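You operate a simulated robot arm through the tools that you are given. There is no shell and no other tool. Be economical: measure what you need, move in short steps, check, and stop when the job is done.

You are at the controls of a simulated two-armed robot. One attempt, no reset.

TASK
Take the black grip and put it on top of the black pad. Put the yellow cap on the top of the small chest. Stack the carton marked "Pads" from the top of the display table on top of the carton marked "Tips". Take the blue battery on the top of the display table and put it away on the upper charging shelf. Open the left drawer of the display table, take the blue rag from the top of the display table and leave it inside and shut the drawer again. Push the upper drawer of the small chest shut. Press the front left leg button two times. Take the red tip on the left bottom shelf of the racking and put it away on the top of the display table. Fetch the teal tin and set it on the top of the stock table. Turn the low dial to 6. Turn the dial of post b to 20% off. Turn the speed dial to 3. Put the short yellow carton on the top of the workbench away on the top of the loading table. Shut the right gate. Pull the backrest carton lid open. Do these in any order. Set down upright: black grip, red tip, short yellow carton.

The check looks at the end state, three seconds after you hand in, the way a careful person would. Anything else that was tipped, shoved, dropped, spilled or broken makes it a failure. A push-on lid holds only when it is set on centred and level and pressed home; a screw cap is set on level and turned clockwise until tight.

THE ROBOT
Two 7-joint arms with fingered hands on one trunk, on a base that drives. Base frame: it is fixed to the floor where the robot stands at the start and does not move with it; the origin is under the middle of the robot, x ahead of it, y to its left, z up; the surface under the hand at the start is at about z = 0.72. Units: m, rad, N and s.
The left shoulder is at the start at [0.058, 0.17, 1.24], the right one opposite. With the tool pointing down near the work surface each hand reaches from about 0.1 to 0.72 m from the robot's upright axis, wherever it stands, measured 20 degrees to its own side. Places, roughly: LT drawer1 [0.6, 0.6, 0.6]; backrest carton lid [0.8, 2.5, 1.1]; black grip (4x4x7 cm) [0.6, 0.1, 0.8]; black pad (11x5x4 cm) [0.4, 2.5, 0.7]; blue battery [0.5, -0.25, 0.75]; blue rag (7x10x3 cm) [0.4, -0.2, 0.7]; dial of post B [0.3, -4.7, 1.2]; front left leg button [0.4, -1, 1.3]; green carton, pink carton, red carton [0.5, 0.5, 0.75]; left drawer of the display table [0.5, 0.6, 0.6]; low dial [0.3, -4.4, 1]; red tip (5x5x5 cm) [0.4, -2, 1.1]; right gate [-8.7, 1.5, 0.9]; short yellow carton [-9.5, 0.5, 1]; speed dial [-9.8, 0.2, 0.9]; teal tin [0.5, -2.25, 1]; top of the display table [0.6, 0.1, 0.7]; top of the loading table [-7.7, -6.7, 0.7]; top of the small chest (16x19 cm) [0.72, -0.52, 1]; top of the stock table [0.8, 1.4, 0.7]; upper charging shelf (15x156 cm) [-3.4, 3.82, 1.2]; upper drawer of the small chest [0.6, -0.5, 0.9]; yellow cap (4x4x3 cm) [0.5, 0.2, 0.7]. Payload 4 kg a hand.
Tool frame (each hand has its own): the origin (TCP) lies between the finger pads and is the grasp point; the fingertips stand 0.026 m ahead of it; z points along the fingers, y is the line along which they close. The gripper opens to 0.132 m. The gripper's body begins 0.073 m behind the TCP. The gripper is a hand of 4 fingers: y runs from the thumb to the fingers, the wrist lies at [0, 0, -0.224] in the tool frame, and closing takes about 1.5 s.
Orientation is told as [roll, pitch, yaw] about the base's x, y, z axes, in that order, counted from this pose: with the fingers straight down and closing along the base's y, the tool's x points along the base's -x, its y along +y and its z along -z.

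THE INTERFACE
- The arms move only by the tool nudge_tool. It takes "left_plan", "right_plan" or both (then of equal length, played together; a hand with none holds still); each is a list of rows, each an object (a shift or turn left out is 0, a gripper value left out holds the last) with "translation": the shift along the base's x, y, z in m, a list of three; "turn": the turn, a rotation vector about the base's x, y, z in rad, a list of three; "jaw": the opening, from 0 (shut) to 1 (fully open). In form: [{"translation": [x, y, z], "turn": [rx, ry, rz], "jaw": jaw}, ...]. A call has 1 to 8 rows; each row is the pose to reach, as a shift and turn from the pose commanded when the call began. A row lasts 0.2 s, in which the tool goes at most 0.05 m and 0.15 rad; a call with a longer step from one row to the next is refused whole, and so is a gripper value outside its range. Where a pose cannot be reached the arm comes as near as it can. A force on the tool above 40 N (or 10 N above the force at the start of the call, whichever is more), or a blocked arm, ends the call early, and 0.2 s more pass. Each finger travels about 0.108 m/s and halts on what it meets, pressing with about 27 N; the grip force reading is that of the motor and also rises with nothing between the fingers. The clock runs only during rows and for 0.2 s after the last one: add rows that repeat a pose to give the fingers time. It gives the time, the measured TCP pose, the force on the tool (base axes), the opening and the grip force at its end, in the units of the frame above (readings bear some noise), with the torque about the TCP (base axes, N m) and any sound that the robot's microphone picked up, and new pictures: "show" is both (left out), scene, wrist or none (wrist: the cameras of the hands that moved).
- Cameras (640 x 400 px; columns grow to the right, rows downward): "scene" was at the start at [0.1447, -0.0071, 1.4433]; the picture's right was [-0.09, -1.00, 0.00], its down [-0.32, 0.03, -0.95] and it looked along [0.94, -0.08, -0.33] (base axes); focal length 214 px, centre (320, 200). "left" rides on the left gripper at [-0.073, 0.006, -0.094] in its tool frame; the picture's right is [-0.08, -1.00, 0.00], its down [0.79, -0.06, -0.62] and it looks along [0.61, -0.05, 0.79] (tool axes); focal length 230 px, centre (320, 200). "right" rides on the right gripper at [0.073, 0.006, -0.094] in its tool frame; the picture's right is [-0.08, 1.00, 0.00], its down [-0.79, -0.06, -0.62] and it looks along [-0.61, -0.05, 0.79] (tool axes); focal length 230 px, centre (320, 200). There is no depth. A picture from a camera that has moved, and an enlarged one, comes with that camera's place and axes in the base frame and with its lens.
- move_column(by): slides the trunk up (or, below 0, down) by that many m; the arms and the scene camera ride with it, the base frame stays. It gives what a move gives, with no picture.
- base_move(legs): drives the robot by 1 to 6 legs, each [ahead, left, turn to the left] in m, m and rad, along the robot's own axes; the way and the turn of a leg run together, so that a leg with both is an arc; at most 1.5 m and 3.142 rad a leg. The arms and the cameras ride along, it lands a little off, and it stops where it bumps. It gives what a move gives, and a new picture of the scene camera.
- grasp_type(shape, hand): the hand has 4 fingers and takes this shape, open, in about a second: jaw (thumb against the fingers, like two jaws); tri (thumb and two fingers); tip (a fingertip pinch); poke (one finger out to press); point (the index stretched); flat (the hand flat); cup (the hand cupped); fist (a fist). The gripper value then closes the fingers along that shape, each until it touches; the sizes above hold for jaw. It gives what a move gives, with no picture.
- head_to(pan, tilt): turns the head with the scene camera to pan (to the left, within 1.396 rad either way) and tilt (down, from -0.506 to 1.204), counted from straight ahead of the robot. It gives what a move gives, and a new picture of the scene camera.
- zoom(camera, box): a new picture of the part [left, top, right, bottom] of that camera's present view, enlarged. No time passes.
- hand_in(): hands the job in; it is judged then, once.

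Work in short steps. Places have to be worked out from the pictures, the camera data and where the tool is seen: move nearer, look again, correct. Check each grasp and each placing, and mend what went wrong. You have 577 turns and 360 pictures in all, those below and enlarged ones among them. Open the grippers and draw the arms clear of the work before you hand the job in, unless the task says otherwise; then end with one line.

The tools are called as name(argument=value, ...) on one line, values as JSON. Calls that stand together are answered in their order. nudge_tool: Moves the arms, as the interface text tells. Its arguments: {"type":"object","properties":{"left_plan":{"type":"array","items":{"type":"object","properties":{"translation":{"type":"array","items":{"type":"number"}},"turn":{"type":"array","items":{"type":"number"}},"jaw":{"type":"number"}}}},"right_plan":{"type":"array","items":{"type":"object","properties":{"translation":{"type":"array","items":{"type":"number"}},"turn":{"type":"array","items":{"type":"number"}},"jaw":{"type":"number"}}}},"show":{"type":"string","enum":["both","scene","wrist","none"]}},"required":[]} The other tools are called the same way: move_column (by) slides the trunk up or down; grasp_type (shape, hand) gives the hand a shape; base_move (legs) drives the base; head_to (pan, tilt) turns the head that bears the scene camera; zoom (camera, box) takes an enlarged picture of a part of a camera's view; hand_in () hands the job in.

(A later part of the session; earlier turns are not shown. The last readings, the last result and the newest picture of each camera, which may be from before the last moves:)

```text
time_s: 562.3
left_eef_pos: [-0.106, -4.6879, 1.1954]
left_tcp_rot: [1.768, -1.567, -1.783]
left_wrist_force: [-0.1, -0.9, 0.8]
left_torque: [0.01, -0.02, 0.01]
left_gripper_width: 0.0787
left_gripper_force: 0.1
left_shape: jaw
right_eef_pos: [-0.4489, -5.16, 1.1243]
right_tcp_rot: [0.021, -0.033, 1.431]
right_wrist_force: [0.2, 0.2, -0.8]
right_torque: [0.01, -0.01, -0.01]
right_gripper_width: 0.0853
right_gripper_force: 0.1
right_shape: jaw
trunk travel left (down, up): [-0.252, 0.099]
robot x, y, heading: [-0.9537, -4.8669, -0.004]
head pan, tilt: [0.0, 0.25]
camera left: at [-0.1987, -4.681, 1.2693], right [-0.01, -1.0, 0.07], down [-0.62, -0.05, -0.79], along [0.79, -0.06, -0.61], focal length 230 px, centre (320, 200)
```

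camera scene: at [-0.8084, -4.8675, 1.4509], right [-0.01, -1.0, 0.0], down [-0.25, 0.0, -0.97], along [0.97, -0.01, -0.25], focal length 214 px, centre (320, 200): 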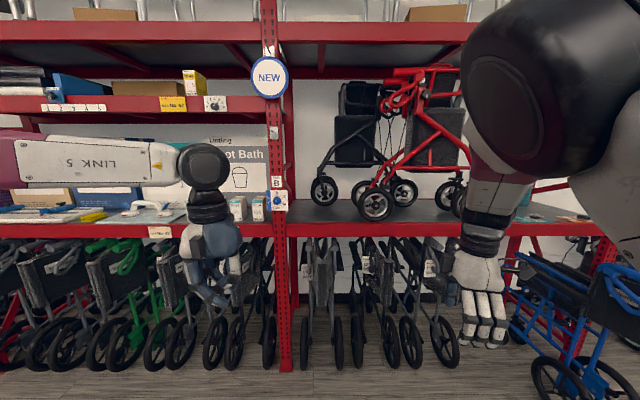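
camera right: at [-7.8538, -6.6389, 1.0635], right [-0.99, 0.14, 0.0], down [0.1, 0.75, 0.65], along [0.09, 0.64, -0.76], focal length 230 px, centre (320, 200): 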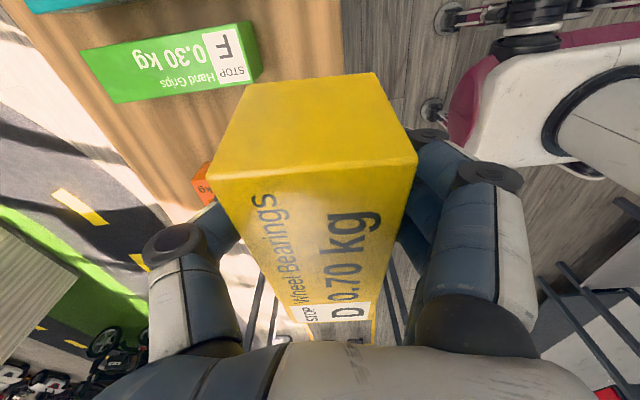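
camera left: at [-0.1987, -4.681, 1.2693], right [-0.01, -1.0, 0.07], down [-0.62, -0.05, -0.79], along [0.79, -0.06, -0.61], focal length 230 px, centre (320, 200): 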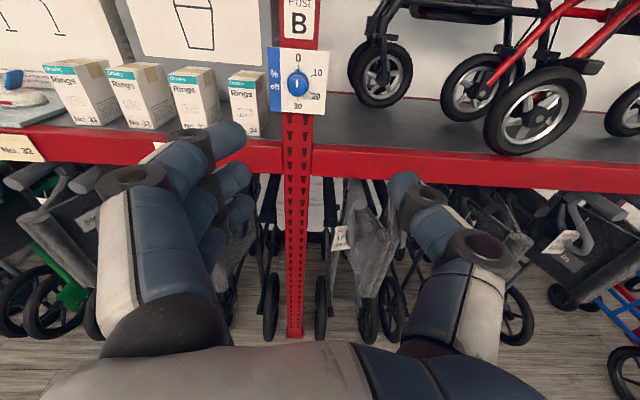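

Hand points forward nicely. Pre-roll −0.5 rad, align with the Post B knob (y −4.655, z 1.177), and drive forward 0.25 m.

nudge_tool(left_plan=[{"turn": [-0.14, 0, 0], "translation": [0, 0.015, -0.01]}, {"turn": [-0.28, 0, 0], "translation": [0, 0.033, -0.018]}, {"turn": [-0.42, 0, 0], "translation": [0, 0.033, -0.018]}, {"turn": [-0.52, 0, 0], "translation": [0, 0.033, -0.018]}], show="none")

base_move(legs=[[0.26, 0, 0.004]])

zoom(camera="left", box=[0, 0, 640, 400])

```text
time_s: 563.3
left_eef_pos: [-0.1083, -4.6544, 1.1778]
left_tcp_rot: [-1.584, -1.051, 1.568]
left_wrist_force: [-0.7, 0.1, 0.2]
left_torque: [0.0, 0.01, -0.04]
left_gripper_width: 0.0788
left_gripper_force: 0.1
left_shape: jaw
right_eef_pos: [-0.4515, -5.1576, 1.1253]
right_tcp_rot: [0.023, -0.031, 1.43]
right_wrist_force: [0.3, 0.7, -0.1]
right_torque: [-0.04, 0.02, -0.03]
right_gripper_width: 0.0856
right_gripper_force: 0.2
right_shape: jaw
trunk travel left (down, up): [-0.252, 0.099]
robot x, y, heading: [-0.9536, -4.8685, -0.009]
head pan, tilt: [0.0, 0.25]
```

```text
time_s: 565.2
left_eef_pos: [0.151, -4.657, 1.178]
left_tcp_rot: [-1.583, -1.054, 1.568]
left_wrist_force: [0.6, -0.1, -0.5]
left_torque: [-0.02, -0.01, -0.01]
left_gripper_width: 0.0788
left_gripper_force: 0.0
left_shape: jaw
right_eef_pos: [-0.193, -5.1608, 1.1249]
right_tcp_rot: [0.022, -0.033, 1.429]
right_wrist_force: [0.5, 0.2, -0.1]
right_torque: [-0.01, -0.02, 0.01]
right_gripper_width: 0.0854
right_gripper_force: 0.0
right_shape: jaw
trunk travel left (down, up): [-0.252, 0.099]
robot x, y, heading: [-0.6967, -4.8697, -0.013]
head pan, tilt: [0.0, 0.25]
camera scene: at [-0.5498, -4.8692, 1.4508], right [-0.01, -1.0, 0.0], down [-0.25, 0.0, -0.97], along [0.97, -0.01, -0.25], focal length 214 px, centre (320, 200)
```

scene: 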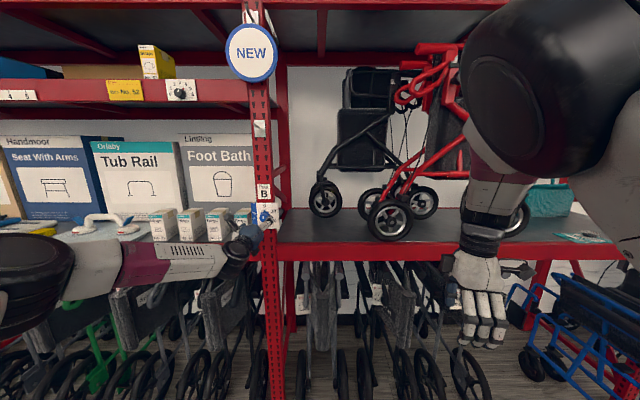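

```text
1.00 times, centred on (320, 200) of left (not enlarged: the box is as wide or as high as the picture)
camera zoom: at [0.058, -4.6147, 1.2385], right [-0.01, -0.83, 0.56], down [-0.62, -0.43, -0.66], along [0.79, -0.35, -0.51], focal length 230 px, centre (320, 200)
```

zoom: 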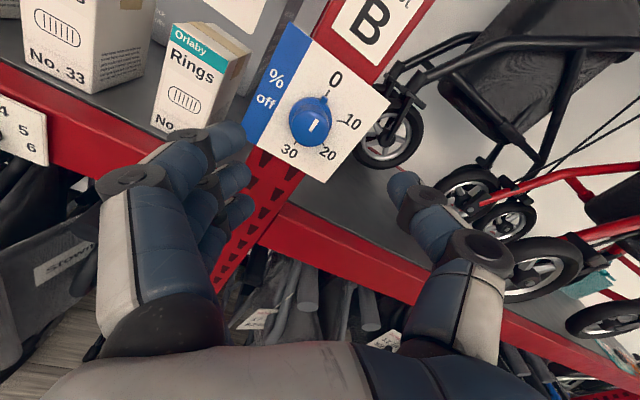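

Knob aligned within 1 cm. Advance 7 cm and nudge y +0.8 cm.

base_move(legs=[[0.065, 0.008, 0.01]])

zoom(camera="left", box=[0, 0, 640, 400])

```text
time_s: 566.1
left_eef_pos: [0.2138, -4.6422, 1.1775]
left_tcp_rot: [-1.581, -1.055, 1.575]
left_wrist_force: [-0.1, 0.5, 0.4]
left_torque: [0.03, -0.02, 0.01]
left_gripper_width: 0.0787
left_gripper_force: 0.1
left_shape: jaw
right_eef_pos: [-0.1259, -5.1485, 1.1233]
right_tcp_rot: [0.023, -0.032, 1.437]
right_wrist_force: [0.9, 0.4, -0.8]
right_torque: [0.02, 0.03, 0.03]
right_gripper_width: 0.0856
right_gripper_force: 0.0
right_shape: jaw
trunk travel left (down, up): [-0.252, 0.099]
robot x, y, heading: [-0.631, -4.8631, -0.001]
head pan, tilt: [0.0, 0.25]
camera scene: at [-0.4851, -4.8599, 1.4507], right [0.0, -1.0, 0.0], down [-0.25, 0.0, -0.97], along [0.97, 0.0, -0.25], focal length 214 px, centre (320, 200)
```

scene: 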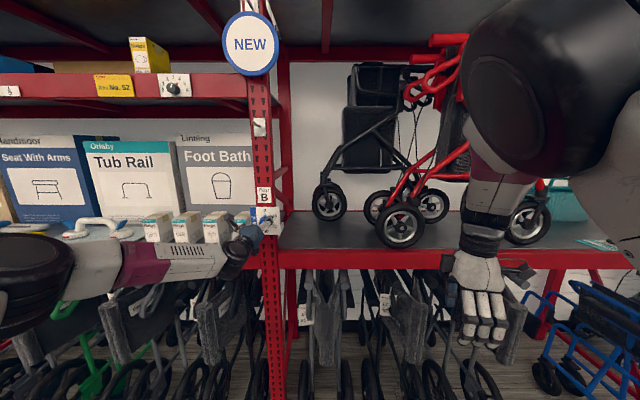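

```text
1.00 times, centred on (320, 200) of left (not enlarged: the box is as wide or as high as the picture)
camera zoom: at [0.1203, -4.6, 1.2379], right [0.0, -0.83, 0.56], down [-0.61, -0.44, -0.65], along [0.79, -0.35, -0.51], focal length 230 px, centre (320, 200)
```

zoom: 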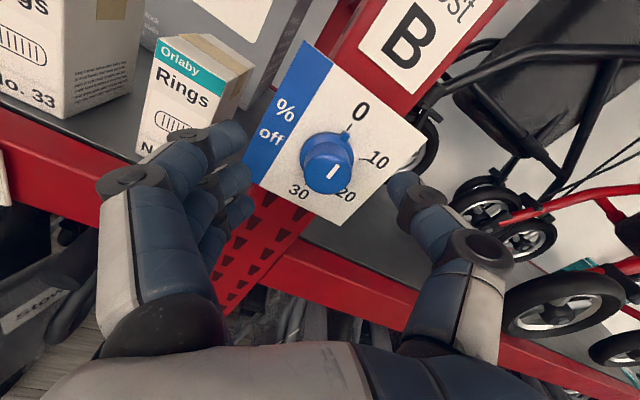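

Centered. Advance 2.3 cm and close.

base_move(legs=[[0.023, 0.0, 0.0]])

nudge_tool(left_plan=[{"jaw": 0.4, "translation": [0, 0, 0.003]}, {"jaw": 0.2, "translation": [0, 0, 0.003]}, {"jaw": 0.1, "translation": [0, 0, 0.003]}, {"jaw": 0.1, "translation": [0, 0, 0.003]}], show="wrist")

```text
time_s: 567.0
left_eef_pos: [0.2361, -4.6409, 1.178]
left_tcp_rot: [-1.58, -1.054, 1.577]
left_wrist_force: [0.7, -0.3, 0.1]
left_torque: [0.0, -0.03, 0.02]
left_gripper_width: 0.0788
left_gripper_force: 0.0
left_shape: jaw
right_eef_pos: [-0.1025, -5.1487, 1.1252]
right_tcp_rot: [0.023, -0.033, 1.438]
right_wrist_force: [0.1, 0.1, 0.7]
right_torque: [0.02, 0.05, 0.04]
right_gripper_width: 0.0851
right_gripper_force: 0.0
right_shape: jaw
trunk travel left (down, up): [-0.252, 0.099]
robot x, y, heading: [-0.6106, -4.8594, 0.001]
head pan, tilt: [0.0, 0.25]
camera scene: at [-0.4635, -4.8602, 1.4509], right [0.0, -1.0, 0.0], down [-0.25, 0.0, -0.97], along [0.97, 0.0, -0.25], focal length 214 px, centre (320, 200)
```

scene: 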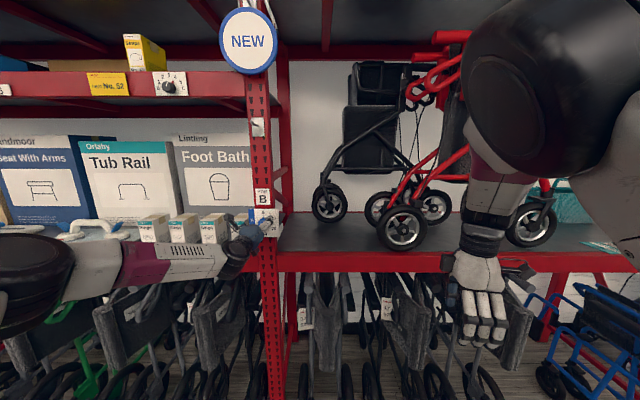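

```text
time_s: 568.0
left_eef_pos: [0.2328, -4.6393, 1.1857]
left_tcp_rot: [-1.594, -1.051, 1.593]
left_wrist_force: [-7.1, 4.8, 8.1]
left_torque: [-0.03, 0.0, 0.09]
left_gripper_width: 0.0038
left_gripper_force: 27.2
left_shape: jaw
right_eef_pos: [-0.1059, -5.1464, 1.1255]
right_tcp_rot: [0.019, -0.033, 1.44]
right_wrist_force: [0.8, -1.0, -0.2]
right_torque: [-0.02, -0.02, 0.01]
right_gripper_width: 0.0852
right_gripper_force: 0.1
right_shape: jaw
trunk travel left (down, up): [-0.252, 0.099]
robot x, y, heading: [-0.6139, -4.8621, 0.002]
head pan, tilt: [0.0, 0.25]
camera left: at [0.1383, -4.598, 1.2459], right [-0.01, -0.83, 0.56], down [-0.61, -0.44, -0.66], along [0.79, -0.34, -0.5], focal length 230 px, centre (320, 200)
```

left: 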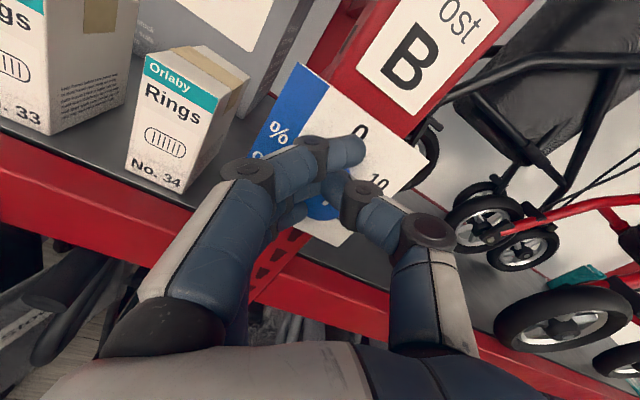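

Try a small twist to test the grip.

nudge_tool(left_plan=[{"turn": [0.14, 0, 0]}, {"turn": [0.28, 0, 0]}, {"turn": [0.42, 0, 0]}], show="wrist")

zoom(camera="left", box=[240, 80, 440, 260])

```text
time_s: 568.8
left_eef_pos: [0.2322, -4.6411, 1.1907]
left_tcp_rot: [-1.751, -1.474, 1.752]
left_wrist_force: [3.3, 4.7, 33.0]
left_torque: [-0.25, -0.76, 0.17]
left_gripper_width: 0.0022
left_gripper_force: 27.1
left_shape: jaw
right_eef_pos: [-0.1073, -5.1475, 1.1269]
right_tcp_rot: [0.02, -0.035, 1.439]
right_wrist_force: [-0.2, 0.0, 0.5]
right_torque: [-0.01, -0.03, 0.0]
right_gripper_width: 0.0854
right_gripper_force: 0.0
right_shape: jaw
trunk travel left (down, up): [-0.252, 0.099]
robot x, y, heading: [-0.6073, -4.8563, -0.001]
head pan, tilt: [0.0, 0.25]
camera left: at [0.1378, -4.6284, 1.2611], right [0.0, -0.99, 0.17], down [-0.6, -0.13, -0.79], along [0.8, -0.11, -0.59], focal length 230 px, centre (320, 200)
```

left: 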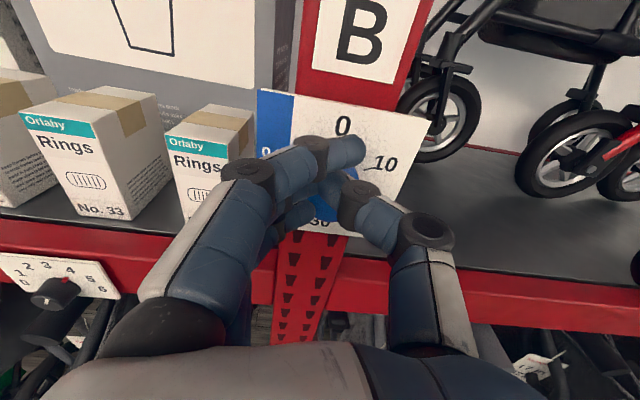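

```text
2.22 times, centred on (340, 170) of left
camera zoom: at [0.1378, -4.6284, 1.2611], right [0.0, -0.99, 0.17], down [-0.6, -0.13, -0.79], along [0.8, -0.11, -0.59], focal length 511 px, centre (276, 267)
```

zoom: 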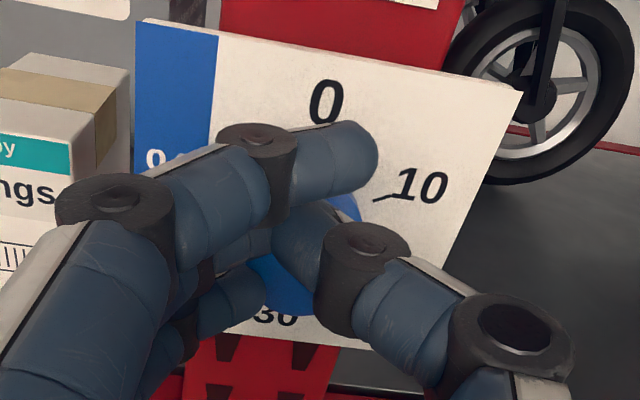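

Open to see whether the knob moved.

nudge_tool(left_plan=[{"jaw": 0.3}, {"jaw": 0.5}, {"jaw": 0.6}], show="wrist")

zoom(camera="left", box=[240, 80, 440, 260])

```text
time_s: 569.5
left_eef_pos: [0.2344, -4.6419, 1.1791]
left_tcp_rot: [-1.584, -1.475, 1.577]
left_wrist_force: [-0.4, 0.5, -0.1]
left_torque: [0.01, 0.03, 0.02]
left_gripper_width: 0.0785
left_gripper_force: 0.1
left_shape: jaw
right_eef_pos: [-0.1049, -5.1482, 1.1258]
right_tcp_rot: [0.019, -0.034, 1.438]
right_wrist_force: [0.3, -0.9, -0.7]
right_torque: [0.0, -0.05, 0.0]
right_gripper_width: 0.0852
right_gripper_force: 0.1
right_shape: jaw
trunk travel left (down, up): [-0.252, 0.099]
robot x, y, heading: [-0.6084, -4.8587, -0.0]
head pan, tilt: [0.0, 0.25]
camera left: at [0.1395, -4.6289, 1.2525], right [-0.01, -0.98, 0.17], down [-0.62, -0.13, -0.78], along [0.79, -0.11, -0.61], focal length 230 px, centre (320, 200)
```

left: 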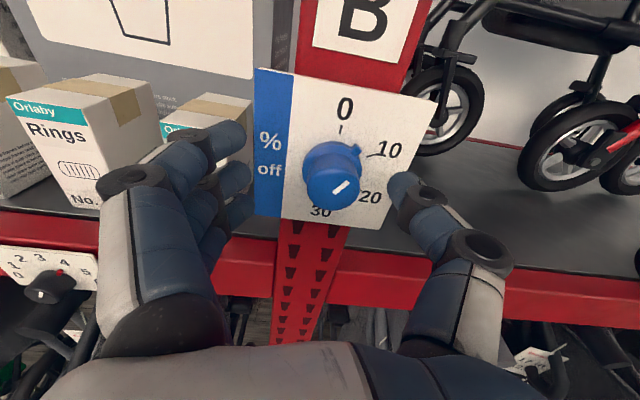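

```text
2.22 times, centred on (340, 170) of left
camera zoom: at [0.1395, -4.6289, 1.2525], right [-0.01, -0.98, 0.17], down [-0.62, -0.13, -0.78], along [0.79, -0.11, -0.61], focal length 511 px, centre (276, 267)
```

zoom: 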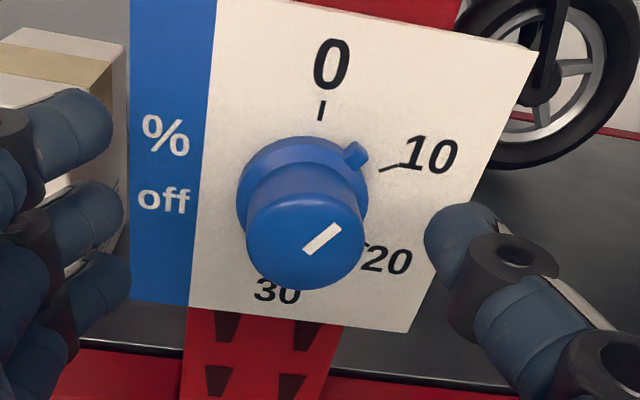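

The knob follows: pointer now ≈37° of the 120°. Re-grip here and turn +1.2 rad more.

nudge_tool(left_plan=[{"jaw": 0.4}, {"jaw": 0.2}, {"jaw": 0.1}, {"jaw": 0.1}], show="none")

nudge_tool(left_plan=[{"turn": [0.14, 0, 0]}, {"turn": [0.28, 0, 0]}, {"turn": [0.42, 0, 0]}, {"turn": [0.56, 0, 0]}, {"turn": [0.7, 0, 0]}, {"turn": [0.84, 0, 0]}, {"turn": [0.98, 0, 0]}, {"turn": [1.12, 0, 0]}], show="none")

nudge_tool(left_plan=[{"jaw": 0.3}, {"jaw": 0.5}, {"jaw": 0.6}], show="wrist")

```text
time_s: 570.5
left_eef_pos: [0.2328, -4.6438, 1.1831]
left_tcp_rot: [-1.636, -1.475, 1.633]
left_wrist_force: [-4.7, -6.1, 5.2]
left_torque: [-0.12, -0.13, -0.25]
left_gripper_width: 0.016
left_gripper_force: 0.1
left_shape: jaw
right_eef_pos: [-0.1054, -5.1485, 1.1241]
right_tcp_rot: [0.021, -0.035, 1.438]
right_wrist_force: [-0.1, -0.3, -0.7]
right_torque: [0.03, 0.01, 0.01]
right_gripper_width: 0.0856
right_gripper_force: 0.0
right_shape: jaw
trunk travel left (down, up): [-0.252, 0.099]
robot x, y, heading: [-0.61, -4.8636, 0.001]
head pan, tilt: [0.0, 0.25]
```

```text
time_s: 572.4
left_eef_pos: [0.232, -4.6431, 1.1805]
left_tcp_rot: [1.567, -0.544, -1.575]
left_wrist_force: [-29.8, -11.4, -10.4]
left_torque: [-0.01, 0.94, -0.69]
left_gripper_width: 0.0212
left_gripper_force: 0.0
left_shape: jaw
right_eef_pos: [-0.1067, -5.149, 1.1258]
right_tcp_rot: [0.02, -0.034, 1.44]
right_wrist_force: [-0.3, -0.8, -0.6]
right_torque: [-0.03, 0.01, 0.02]
right_gripper_width: 0.0856
right_gripper_force: 0.1
right_shape: jaw
trunk travel left (down, up): [-0.252, 0.099]
robot x, y, heading: [-0.6096, -4.8605, 0.005]
head pan, tilt: [0.0, 0.25]
```

```text
time_s: 573.1
left_eef_pos: [0.2365, -4.6405, 1.1808]
left_tcp_rot: [1.57, -0.548, -1.574]
left_wrist_force: [0.6, 0.0, -1.0]
left_torque: [0.0, -0.02, 0.02]
left_gripper_width: 0.0786
left_gripper_force: 0.0
left_shape: jaw
right_eef_pos: [-0.1034, -5.1482, 1.1227]
right_tcp_rot: [0.022, -0.034, 1.438]
right_wrist_force: [-0.3, -0.6, 0.6]
right_torque: [0.01, 0.03, 0.0]
right_gripper_width: 0.0854
right_gripper_force: 0.0
right_shape: jaw
trunk travel left (down, up): [-0.252, 0.099]
robot x, y, heading: [-0.6131, -4.8605, 0.001]
head pan, tilt: [0.0, 0.25]
camera left: at [0.1431, -4.6997, 1.2245], right [0.0, -0.59, -0.81], down [-0.61, 0.64, -0.46], along [0.79, 0.5, -0.36], focal length 230 px, centre (320, 200)
```

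left: 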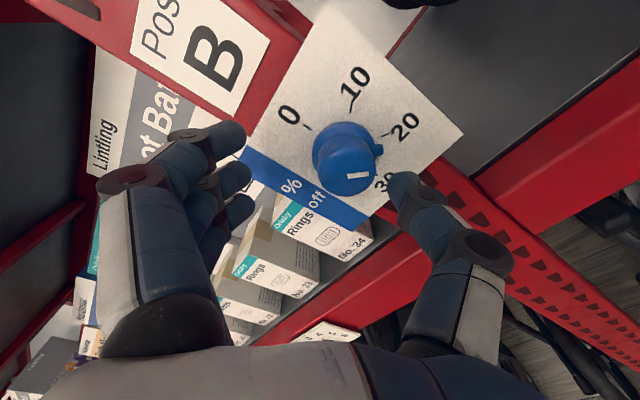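

zoom(camera="left", box=[250, 50, 450, 220])

```text
2.35 times, centred on (350, 135) of left
camera zoom: at [0.1431, -4.6997, 1.2245], right [0.0, -0.59, -0.81], down [-0.61, 0.64, -0.46], along [0.79, 0.5, -0.36], focal length 541 px, centre (249, 353)
```

zoom: 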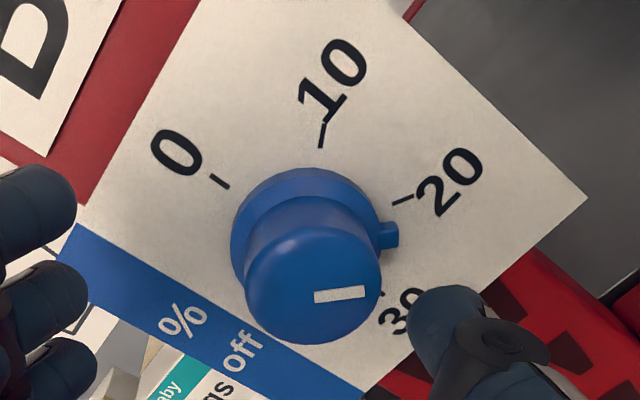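

Pointer overshot 20 by ≈20°. Grip and turn back about 0.35 rad.

nudge_tool(left_plan=[{"jaw": 0.4}, {"jaw": 0.2}, {"jaw": 0.1}, {"jaw": 0.1}], show="wrist")

zoom(camera="left", box=[250, 50, 450, 220])

```text
time_s: 574.1
left_eef_pos: [0.2342, -4.6417, 1.1773]
left_tcp_rot: [1.562, -0.548, -1.574]
left_wrist_force: [-15.8, -5.8, -16.8]
left_torque: [0.15, 0.73, -0.36]
left_gripper_width: 0.0227
left_gripper_force: 0.1
left_shape: jaw
right_eef_pos: [-0.1038, -5.1484, 1.1251]
right_tcp_rot: [0.022, -0.032, 1.438]
right_wrist_force: [0.0, 0.3, -0.5]
right_torque: [-0.02, 0.01, 0.03]
right_gripper_width: 0.0853
right_gripper_force: 0.0
right_shape: jaw
trunk travel left (down, up): [-0.252, 0.099]
robot x, y, heading: [-0.6097, -4.8625, 0.001]
head pan, tilt: [0.0, 0.25]
camera left: at [0.1407, -4.701, 1.2226], right [-0.01, -0.58, -0.81], down [-0.62, 0.64, -0.46], along [0.79, 0.49, -0.37], focal length 230 px, centre (320, 200)
```

left: 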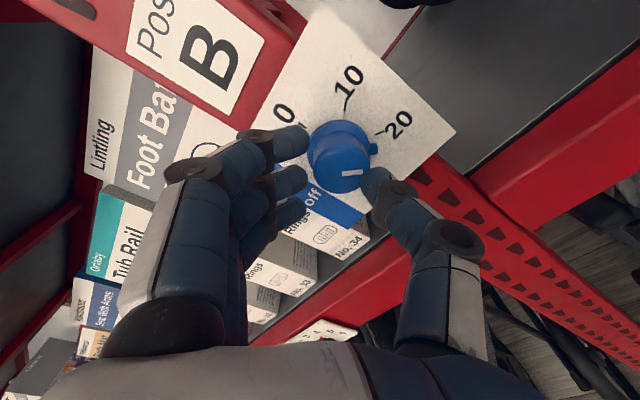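

```text
2.35 times, centred on (350, 135) of left
camera zoom: at [0.1407, -4.701, 1.2226], right [-0.01, -0.58, -0.81], down [-0.62, 0.64, -0.46], along [0.79, 0.49, -0.37], focal length 541 px, centre (249, 353)
```

zoom: 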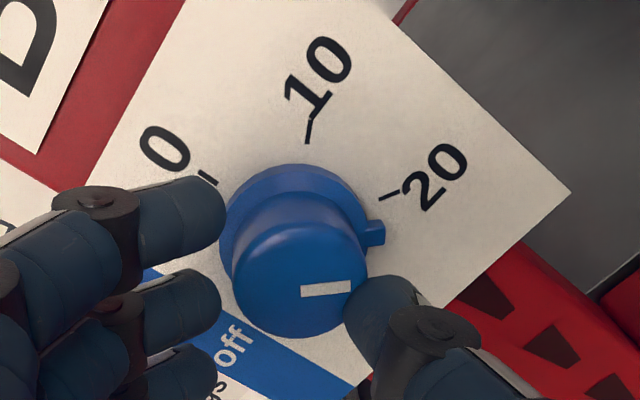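

nudge_tool(left_plan=[{"turn": [-0.12, 0, 0], "jaw": 0.05}, {"turn": [-0.24, 0, 0], "jaw": 0.05}, {"turn": [-0.36, 0, 0], "jaw": 0.05}, {"turn": [-0.36, 0, 0], "jaw": 0.05}], show="wrist")

zoom(camera="left", box=[250, 50, 450, 220])

```text
time_s: 575.1
left_eef_pos: [0.2346, -4.6445, 1.1836]
left_tcp_rot: [1.572, -0.907, -1.581]
left_wrist_force: [-17.2, -17.9, -8.9]
left_torque: [-0.17, 0.45, -0.78]
left_gripper_width: 0.0168
left_gripper_force: 0.1
left_shape: jaw
right_eef_pos: [-0.1058, -5.15, 1.1253]
right_tcp_rot: [0.022, -0.034, 1.439]
right_wrist_force: [0.1, 0.5, 0.6]
right_torque: [0.01, -0.01, -0.03]
right_gripper_width: 0.0854
right_gripper_force: 0.0
right_shape: jaw
trunk travel left (down, up): [-0.252, 0.099]
robot x, y, heading: [-0.6097, -4.8593, -0.006]
head pan, tilt: [0.0, 0.25]
camera left: at [0.1398, -4.6848, 1.2448], right [-0.01, -0.83, -0.55], down [-0.61, 0.44, -0.66], along [0.79, 0.33, -0.51], focal length 230 px, centre (320, 200)
```

left: 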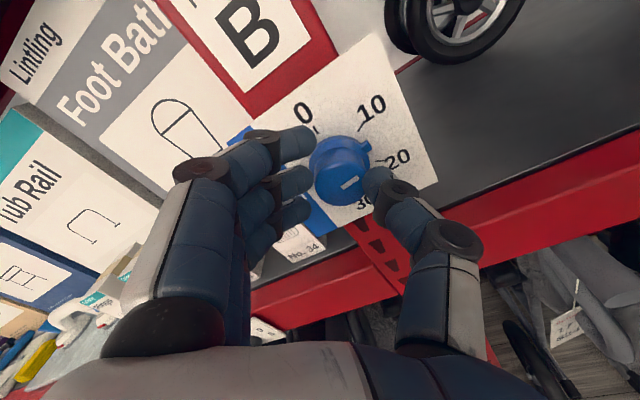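

```text
2.35 times, centred on (350, 135) of left
camera zoom: at [0.1398, -4.6848, 1.2448], right [-0.01, -0.83, -0.55], down [-0.61, 0.44, -0.66], along [0.79, 0.33, -0.51], focal length 541 px, centre (249, 353)
```

zoom: 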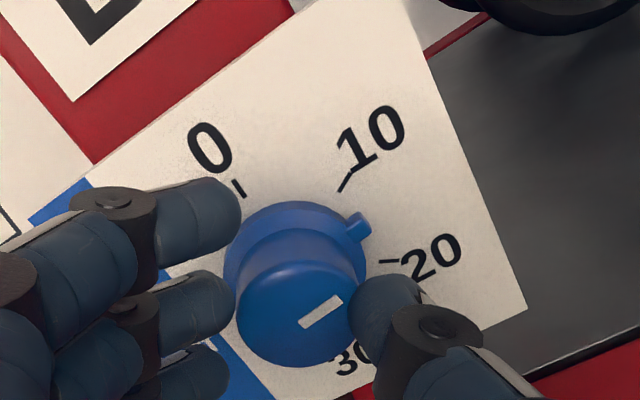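

Now midway between 10 and 20. Turn forward +0.3 and look.

nudge_tool(left_plan=[{"turn": [0.12, 0, 0]}, {"turn": [0.24, 0, 0]}, {"turn": [0.34, 0, 0]}, {"turn": [0.34, 0, 0]}], show="none")

zoom(camera="left", box=[250, 50, 450, 220])

```text
time_s: 576.1
left_eef_pos: [0.2333, -4.6426, 1.1803]
left_tcp_rot: [1.565, -0.564, -1.572]
left_wrist_force: [-19.1, -9.4, -17.4]
left_torque: [0.09, 0.87, -0.48]
left_gripper_width: 0.0171
left_gripper_force: 0.1
left_shape: jaw
right_eef_pos: [-0.105, -5.1492, 1.1254]
right_tcp_rot: [0.02, -0.036, 1.438]
right_wrist_force: [0.3, -0.6, 0.8]
right_torque: [0.04, 0.0, 0.03]
right_gripper_width: 0.0853
right_gripper_force: 0.1
right_shape: jaw
trunk travel left (down, up): [-0.252, 0.099]
robot x, y, heading: [-0.6112, -4.8614, 0.003]
head pan, tilt: [0.0, 0.25]
```

```text
2.35 times, centred on (350, 135) of left
camera zoom: at [0.1402, -4.6997, 1.2248], right [-0.01, -0.6, -0.8], down [-0.62, 0.63, -0.47], along [0.79, 0.49, -0.37], focal length 541 px, centre (249, 353)
```

zoom: 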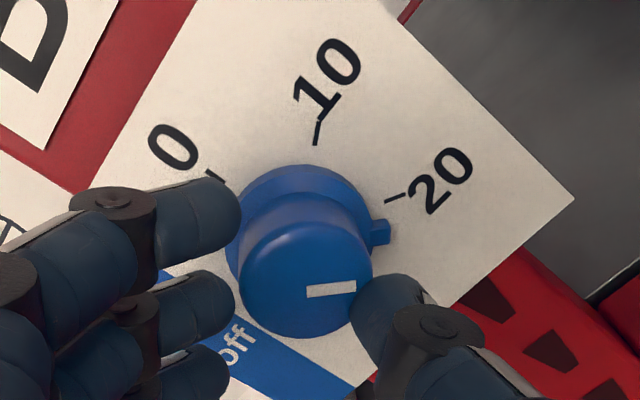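

About 10–20° past 20 again. Turn back just −0.13.

nudge_tool(left_plan=[{"turn": [-0.07, 0, 0]}, {"turn": [-0.13, 0, 0]}, {"turn": [-0.13, 0, 0]}], show="none")

zoom(camera="left", box=[250, 50, 450, 220])

```text
time_s: 577.0
left_eef_pos: [0.2328, -4.6428, 1.1795]
left_tcp_rot: [1.566, -0.695, -1.575]
left_wrist_force: [-18.7, -10.6, -16.3]
left_torque: [0.09, 0.81, -0.57]
left_gripper_width: 0.0168
left_gripper_force: 0.0
left_shape: jaw
right_eef_pos: [-0.1064, -5.148, 1.1242]
right_tcp_rot: [0.021, -0.033, 1.44]
right_wrist_force: [0.2, 0.3, 0.8]
right_torque: [-0.01, -0.01, -0.04]
right_gripper_width: 0.0853
right_gripper_force: 0.1
right_shape: jaw
trunk travel left (down, up): [-0.252, 0.099]
robot x, y, heading: [-0.6054, -4.8605, 0.002]
head pan, tilt: [0.0, 0.25]
```

```text
2.35 times, centred on (350, 135) of left
camera zoom: at [0.1401, -4.6945, 1.232], right [-0.01, -0.7, -0.71], down [-0.61, 0.57, -0.55], along [0.79, 0.43, -0.43], focal length 541 px, centre (249, 353)
```

zoom: 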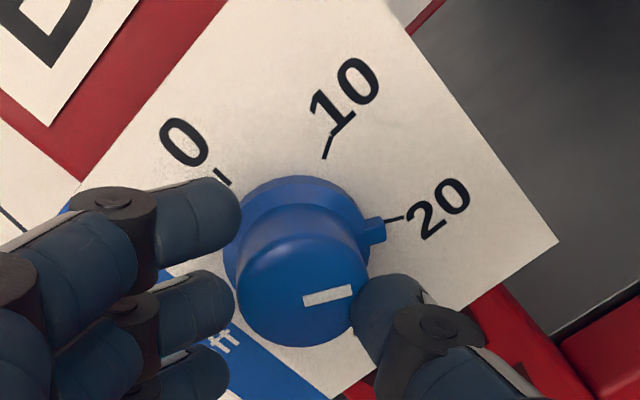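

Aligned with 20 now. Release and verify.

nudge_tool(left_plan=[{"jaw": 0.25}, {"jaw": 0.45}, {"jaw": 0.6}], show="none")

zoom(camera="left", box=[250, 50, 450, 220])

```text
time_s: 577.8
left_eef_pos: [0.2349, -4.6401, 1.1824]
left_tcp_rot: [1.573, -0.697, -1.575]
left_wrist_force: [0.4, 1.0, 0.0]
left_torque: [0.0, 0.0, 0.0]
left_gripper_width: 0.0788
left_gripper_force: 0.0
left_shape: jaw
right_eef_pos: [-0.1035, -5.1476, 1.1254]
right_tcp_rot: [0.024, -0.035, 1.437]
right_wrist_force: [0.6, -0.2, 1.3]
right_torque: [-0.01, 0.04, -0.01]
right_gripper_width: 0.0855
right_gripper_force: 0.0
right_shape: jaw
trunk travel left (down, up): [-0.252, 0.099]
robot x, y, heading: [-0.6101, -4.8626, 0.002]
head pan, tilt: [0.0, 0.25]
```

```text
2.35 times, centred on (350, 135) of left
camera zoom: at [0.1414, -4.6921, 1.234], right [0.0, -0.7, -0.71], down [-0.61, 0.56, -0.55], along [0.79, 0.44, -0.43], focal length 541 px, centre (249, 353)
```

zoom: 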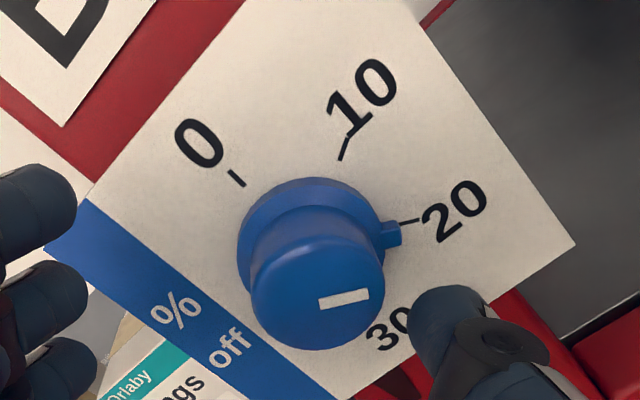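

base_move(legs=[[-0.16, 0.0, 0]])

zoom(camera="left", box=[240, 20, 440, 180])

zoom(camera="scene", box=[250, 180, 300, 240])

```text
time_s: 579.1
left_eef_pos: [0.0774, -4.643, 1.1826]
left_tcp_rot: [1.571, -0.699, -1.578]
left_wrist_force: [-0.1, 0.3, 0.1]
left_torque: [0.0, 0.03, 0.0]
left_gripper_width: 0.0786
left_gripper_force: 0.0
left_shape: jaw
right_eef_pos: [-0.2617, -5.149, 1.1251]
right_tcp_rot: [0.022, -0.032, 1.437]
right_wrist_force: [-0.4, 0.4, 0.4]
right_torque: [0.04, 0.0, -0.03]
right_gripper_width: 0.085
right_gripper_force: 0.0
right_shape: jaw
trunk travel left (down, up): [-0.252, 0.099]
robot x, y, heading: [-0.7677, -4.8641, 0.001]
head pan, tilt: [0.0, 0.25]
camera scene: at [-0.6218, -4.8604, 1.451], right [0.0, -1.0, 0.0], down [-0.25, 0.0, -0.97], along [0.97, 0.0, -0.25], focal length 214 px, centre (320, 200)
```

scene: 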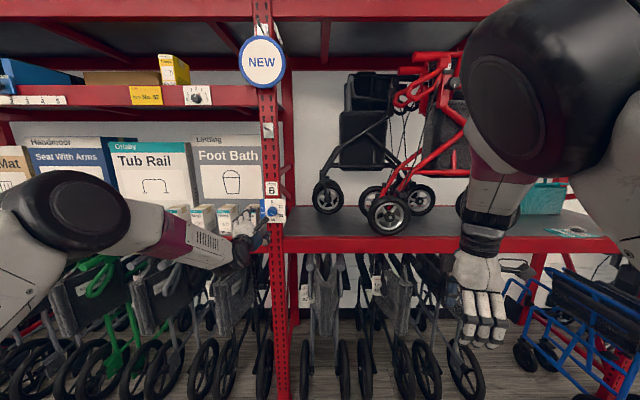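

```text
2.50 times, centred on (340, 100) of left
camera zoom: at [-0.0157, -4.6944, 1.2333], right [-0.01, -0.7, -0.71], down [-0.61, 0.57, -0.55], along [0.79, 0.43, -0.43], focal length 575 px, centre (270, 450)
```

zoom: 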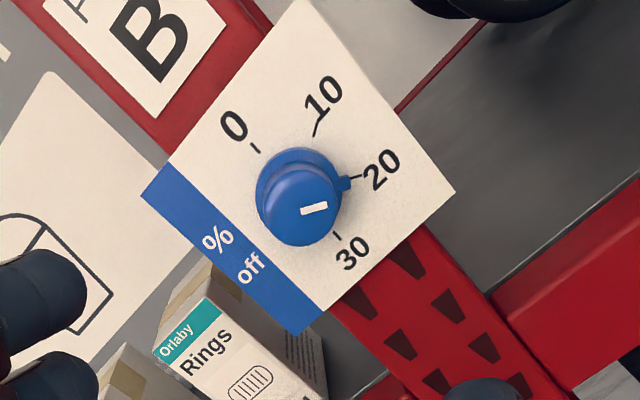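

```text
6.67 times, centred on (275, 210) of scene
camera zoom: at [-0.6218, -4.8604, 1.451], right [0.0, -1.0, 0.0], down [-0.25, 0.0, -0.97], along [0.97, 0.0, -0.25], focal length 1430 px, centre (620, 133)
```

zoom: 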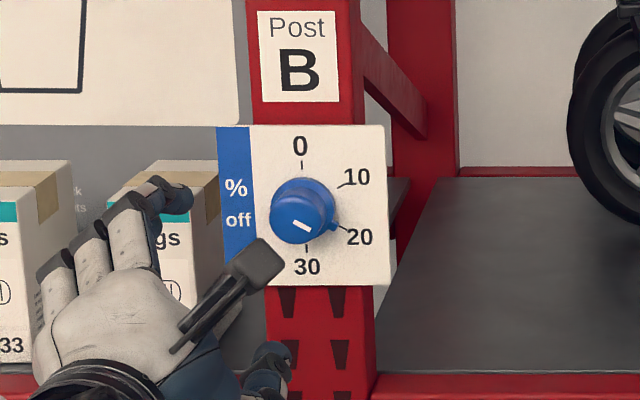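

Post B reads 20. Now the low dial: roll the hand back, shift left 0.25 m, lower the trunk 0.2 m.

nudge_tool(left_plan=[{"turn": [-0.14, 0, 0]}, {"turn": [-0.28, 0, 0]}, {"turn": [-0.42, 0, 0]}, {"turn": [-0.56, 0, 0]}, {"turn": [-0.7, 0, 0]}, {"turn": [-0.84, 0, 0]}, {"turn": [-0.98, 0, 0]}, {"turn": [-1.12, 0, 0]}], show="none")

base_move(legs=[[-0.12, 0.25, 0]])

move_column(by=-0.2)

nudge_tool(left_plan=[{"translation": [0, 0, 0]}], show="both")

```text
time_s: 581.0
left_eef_pos: [0.0785, -4.6437, 1.1802]
left_tcp_rot: [-1.599, -1.321, 1.594]
left_wrist_force: [-0.5, 0.2, -0.9]
left_torque: [-0.03, -0.03, -0.02]
left_gripper_width: 0.079
left_gripper_force: 0.1
left_shape: jaw
right_eef_pos: [-0.2616, -5.1486, 1.125]
right_tcp_rot: [0.022, -0.032, 1.437]
right_wrist_force: [0.8, -0.6, -0.1]
right_torque: [-0.01, -0.01, 0.0]
right_gripper_width: 0.0854
right_gripper_force: 0.1
right_shape: jaw
trunk travel left (down, up): [-0.252, 0.099]
robot x, y, heading: [-0.7655, -4.8622, 0.0]
head pan, tilt: [0.0, 0.25]
```

```text
time_s: 583.8
left_eef_pos: [-0.0442, -4.3846, 1.1801]
left_tcp_rot: [-1.598, -1.322, 1.6]
left_wrist_force: [0.5, 0.3, -0.7]
left_torque: [-0.02, 0.01, -0.02]
left_gripper_width: 0.0785
left_gripper_force: 0.1
left_shape: jaw
right_eef_pos: [-0.3798, -4.893, 1.1242]
right_tcp_rot: [0.023, -0.033, 1.444]
right_wrist_force: [-0.4, -0.3, -0.5]
right_torque: [0.0, -0.02, -0.06]
right_gripper_width: 0.0853
right_gripper_force: 0.1
right_shape: jaw
trunk travel left (down, up): [-0.252, 0.099]
robot x, y, heading: [-0.8861, -4.6098, 0.011]
head pan, tilt: [0.0, 0.25]
camera scene: at [-0.7415, -4.6074, 1.4509], right [0.01, -1.0, 0.0], down [-0.25, 0.0, -0.97], along [0.97, 0.01, -0.25], focal length 214 px, centre (320, 200)
```

scene: 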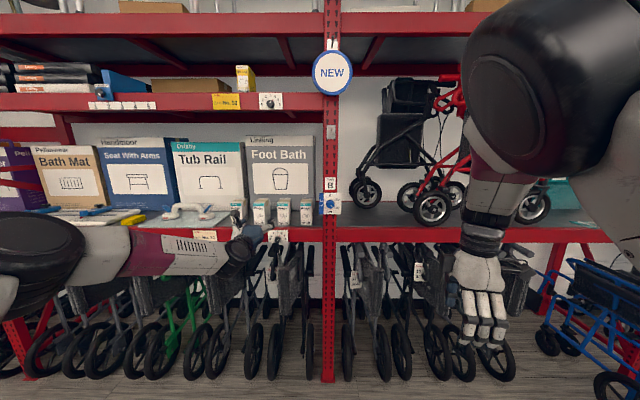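

```text
time_s: 585.9
left_eef_pos: [-0.0443, -4.3843, 0.9837]
left_tcp_rot: [-1.612, -1.322, 1.613]
left_wrist_force: [0.3, 0.6, 0.6]
left_torque: [-0.02, 0.04, -0.01]
left_gripper_width: 0.0785
left_gripper_force: 0.0
left_shape: jaw
right_eef_pos: [-0.3658, -4.8994, 0.8335]
right_tcp_rot: [0.257, -0.056, 1.39]
right_wrist_force: [0.6, 0.0, -0.1]
right_torque: [0.01, 0.0, -0.01]
right_gripper_width: 0.0853
right_gripper_force: 0.1
right_shape: jaw
trunk travel left (down, up): [-0.052, 0.299]
robot x, y, heading: [-0.8833, -4.6087, 0.008]
head pan, tilt: [0.0, 0.25]
```

```text
time_s: 586.3
left_eef_pos: [-0.0427, -4.3847, 0.981]
left_tcp_rot: [-1.601, -1.322, 1.602]
left_wrist_force: [0.0, -0.2, 1.4]
left_torque: [-0.02, 0.01, 0.03]
left_gripper_width: 0.079
left_gripper_force: 0.0
left_shape: jaw
right_eef_pos: [-0.3642, -4.8989, 0.8347]
right_tcp_rot: [0.255, -0.059, 1.392]
right_wrist_force: [-0.4, 0.0, 0.3]
right_torque: [0.01, -0.01, 0.0]
right_gripper_width: 0.0854
right_gripper_force: 0.0
right_shape: jaw
trunk travel left (down, up): [-0.052, 0.299]
robot x, y, heading: [-0.8875, -4.6121, 0.008]
head pan, tilt: [0.0, 0.25]
camera scene: at [-0.572, -4.6066, 1.2318], right [0.01, -1.0, 0.0], down [-0.25, 0.0, -0.97], along [0.97, 0.01, -0.25], focal length 214 px, centre (320, 200)
camera left: at [-0.1374, -4.3624, 1.0505], right [0.0, -0.95, 0.32], down [-0.61, -0.25, -0.75], along [0.79, -0.19, -0.58], focal length 230 px, centre (320, 200)
```

scene: 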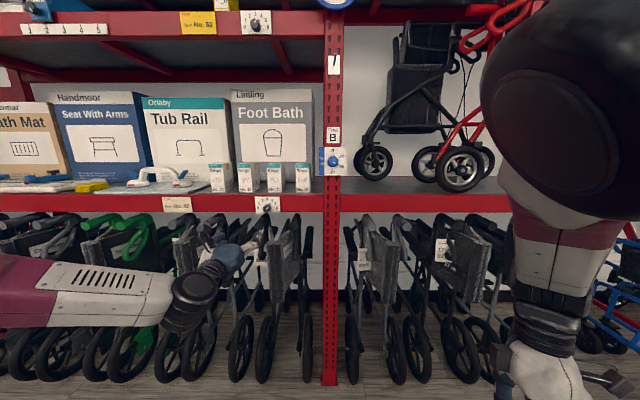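
left: 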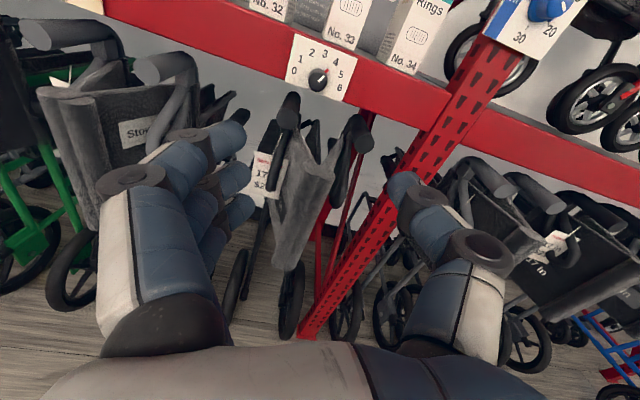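

Dial dead ahead at (≈0.25, −4.38, 0.983). Drive forward 0.2 m and look.

base_move(legs=[[0.2, 0.003, -0.008]])

zoom(camera="left", box=[0, 0, 640, 400])

```text
time_s: 587.9
left_eef_pos: [0.1587, -4.3902, 0.9804]
left_tcp_rot: [-1.598, -1.322, 1.59]
left_wrist_force: [0.0, 0.5, 0.2]
left_torque: [-0.02, -0.05, 0.0]
left_gripper_width: 0.0788
left_gripper_force: 0.1
left_shape: jaw
right_eef_pos: [-0.1681, -4.9018, 0.8326]
right_tcp_rot: [0.255, -0.058, 1.382]
right_wrist_force: [0.3, 0.2, 0.3]
right_torque: [0.0, 0.02, -0.02]
right_gripper_width: 0.0855
right_gripper_force: 0.0
right_shape: jaw
trunk travel left (down, up): [-0.052, 0.299]
robot x, y, heading: [-0.6869, -4.6108, -0.008]
head pan, tilt: [0.0, 0.25]
camera scene: at [-0.373, -4.6061, 1.2316], right [0.0, -1.0, 0.0], down [-0.25, 0.0, -0.97], along [0.97, 0.0, -0.25], focal length 214 px, centre (320, 200)
```

scene: 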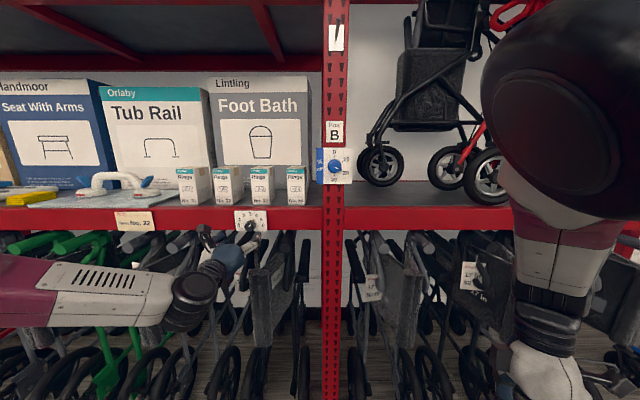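

```text
1.00 times, centred on (320, 200) of left (not enlarged: the box is as wide or as high as the picture)
camera zoom: at [0.0638, -4.3659, 1.0499], right [-0.01, -0.95, 0.32], down [-0.61, -0.25, -0.75], along [0.79, -0.2, -0.58], focal length 230 px, centre (320, 200)
```

zoom: 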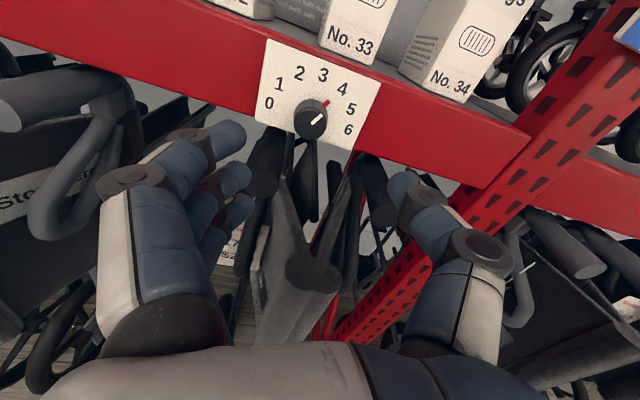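

Wheelchair handles sit just below-left of the dial, so roll the hand +0.85 (fingers upper-left, thumb lower-right), narrow the jaw, and align.

nudge_tool(left_plan=[{"turn": [0.14, 0, 0], "jaw": 0.45, "translation": [0, 0.005, 0.004]}, {"turn": [0.28, 0, 0], "translation": [0, 0.01, 0.008]}, {"turn": [0.42, 0, 0], "translation": [0, 0.01, 0.008]}, {"turn": [0.56, 0, 0], "translation": [0, 0.01, 0.008]}, {"turn": [0.7, 0, 0], "translation": [0, 0.01, 0.008]}, {"turn": [0.84, 0, 0], "translation": [0, 0.01, 0.008]}], show="wrist")

```text
time_s: 589.3
left_eef_pos: [0.1565, -4.3801, 0.9898]
left_tcp_rot: [1.57, -0.976, -1.58]
left_wrist_force: [0.5, -0.6, 0.0]
left_torque: [0.02, -0.06, -0.01]
left_gripper_width: 0.0602
left_gripper_force: 0.0
left_shape: jaw
right_eef_pos: [-0.1683, -4.9017, 0.8333]
right_tcp_rot: [0.255, -0.063, 1.377]
right_wrist_force: [0.0, -0.2, -0.8]
right_torque: [-0.02, 0.01, 0.02]
right_gripper_width: 0.0855
right_gripper_force: 0.1
right_shape: jaw
trunk travel left (down, up): [-0.052, 0.299]
robot x, y, heading: [-0.6863, -4.6051, -0.004]
head pan, tilt: [0.0, 0.25]
camera left: at [0.0631, -4.4155, 1.0536], right [-0.01, -0.87, -0.49], down [-0.61, 0.4, -0.68], along [0.79, 0.3, -0.54], focal length 230 px, centre (320, 200)
```

left: 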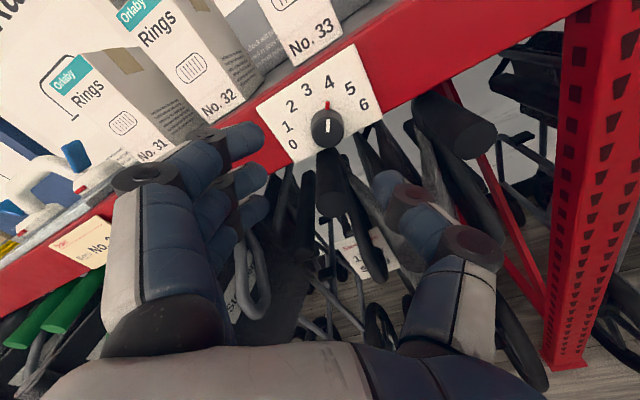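

Clearances look fine if I twist in two small steps. Advance 5 cm first and re-check.

base_move(legs=[[0.05, -0.004, 0.004]])

zoom(camera="left", box=[0, 0, 640, 400])

```text
time_s: 590.2
left_eef_pos: [0.2065, -4.38, 0.9885]
left_tcp_rot: [1.568, -0.979, -1.574]
left_wrist_force: [-0.4, -0.7, -0.1]
left_torque: [0.0, -0.03, 0.02]
left_gripper_width: 0.0603
left_gripper_force: 0.1
left_shape: jaw
right_eef_pos: [-0.1165, -4.9027, 0.8334]
right_tcp_rot: [0.258, -0.062, 1.382]
right_wrist_force: [0.6, -0.5, -1.3]
right_torque: [-0.02, -0.02, 0.02]
right_gripper_width: 0.0857
right_gripper_force: 0.1
right_shape: jaw
trunk travel left (down, up): [-0.052, 0.299]
robot x, y, heading: [-0.6401, -4.6139, 0.001]
head pan, tilt: [0.0, 0.25]
camera scene: at [-0.3232, -4.6087, 1.2315], right [0.0, -1.0, 0.0], down [-0.25, 0.0, -0.97], along [0.97, 0.0, -0.25], focal length 214 px, centre (320, 200)
```

scene: 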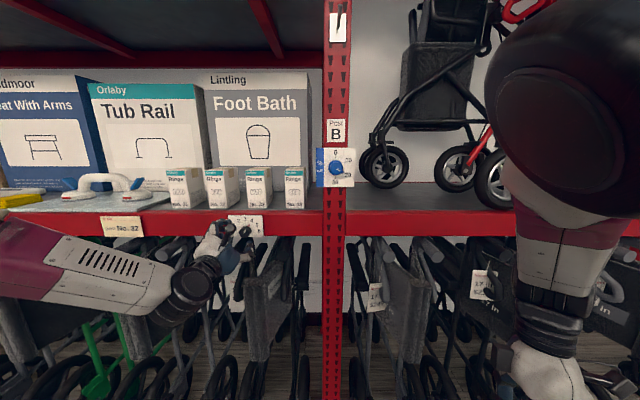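

```text
1.00 times, centred on (320, 200) of left (not enlarged: the box is as wide or as high as the picture)
camera zoom: at [0.1125, -4.4159, 1.0529], right [-0.01, -0.87, -0.49], down [-0.62, 0.39, -0.68], along [0.79, 0.3, -0.54], focal length 230 px, centre (320, 200)
```

zoom: 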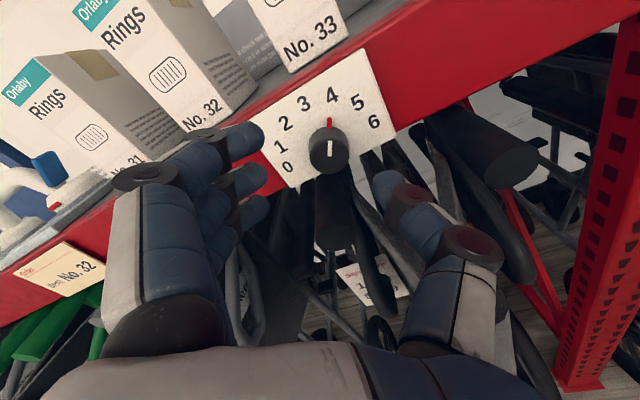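

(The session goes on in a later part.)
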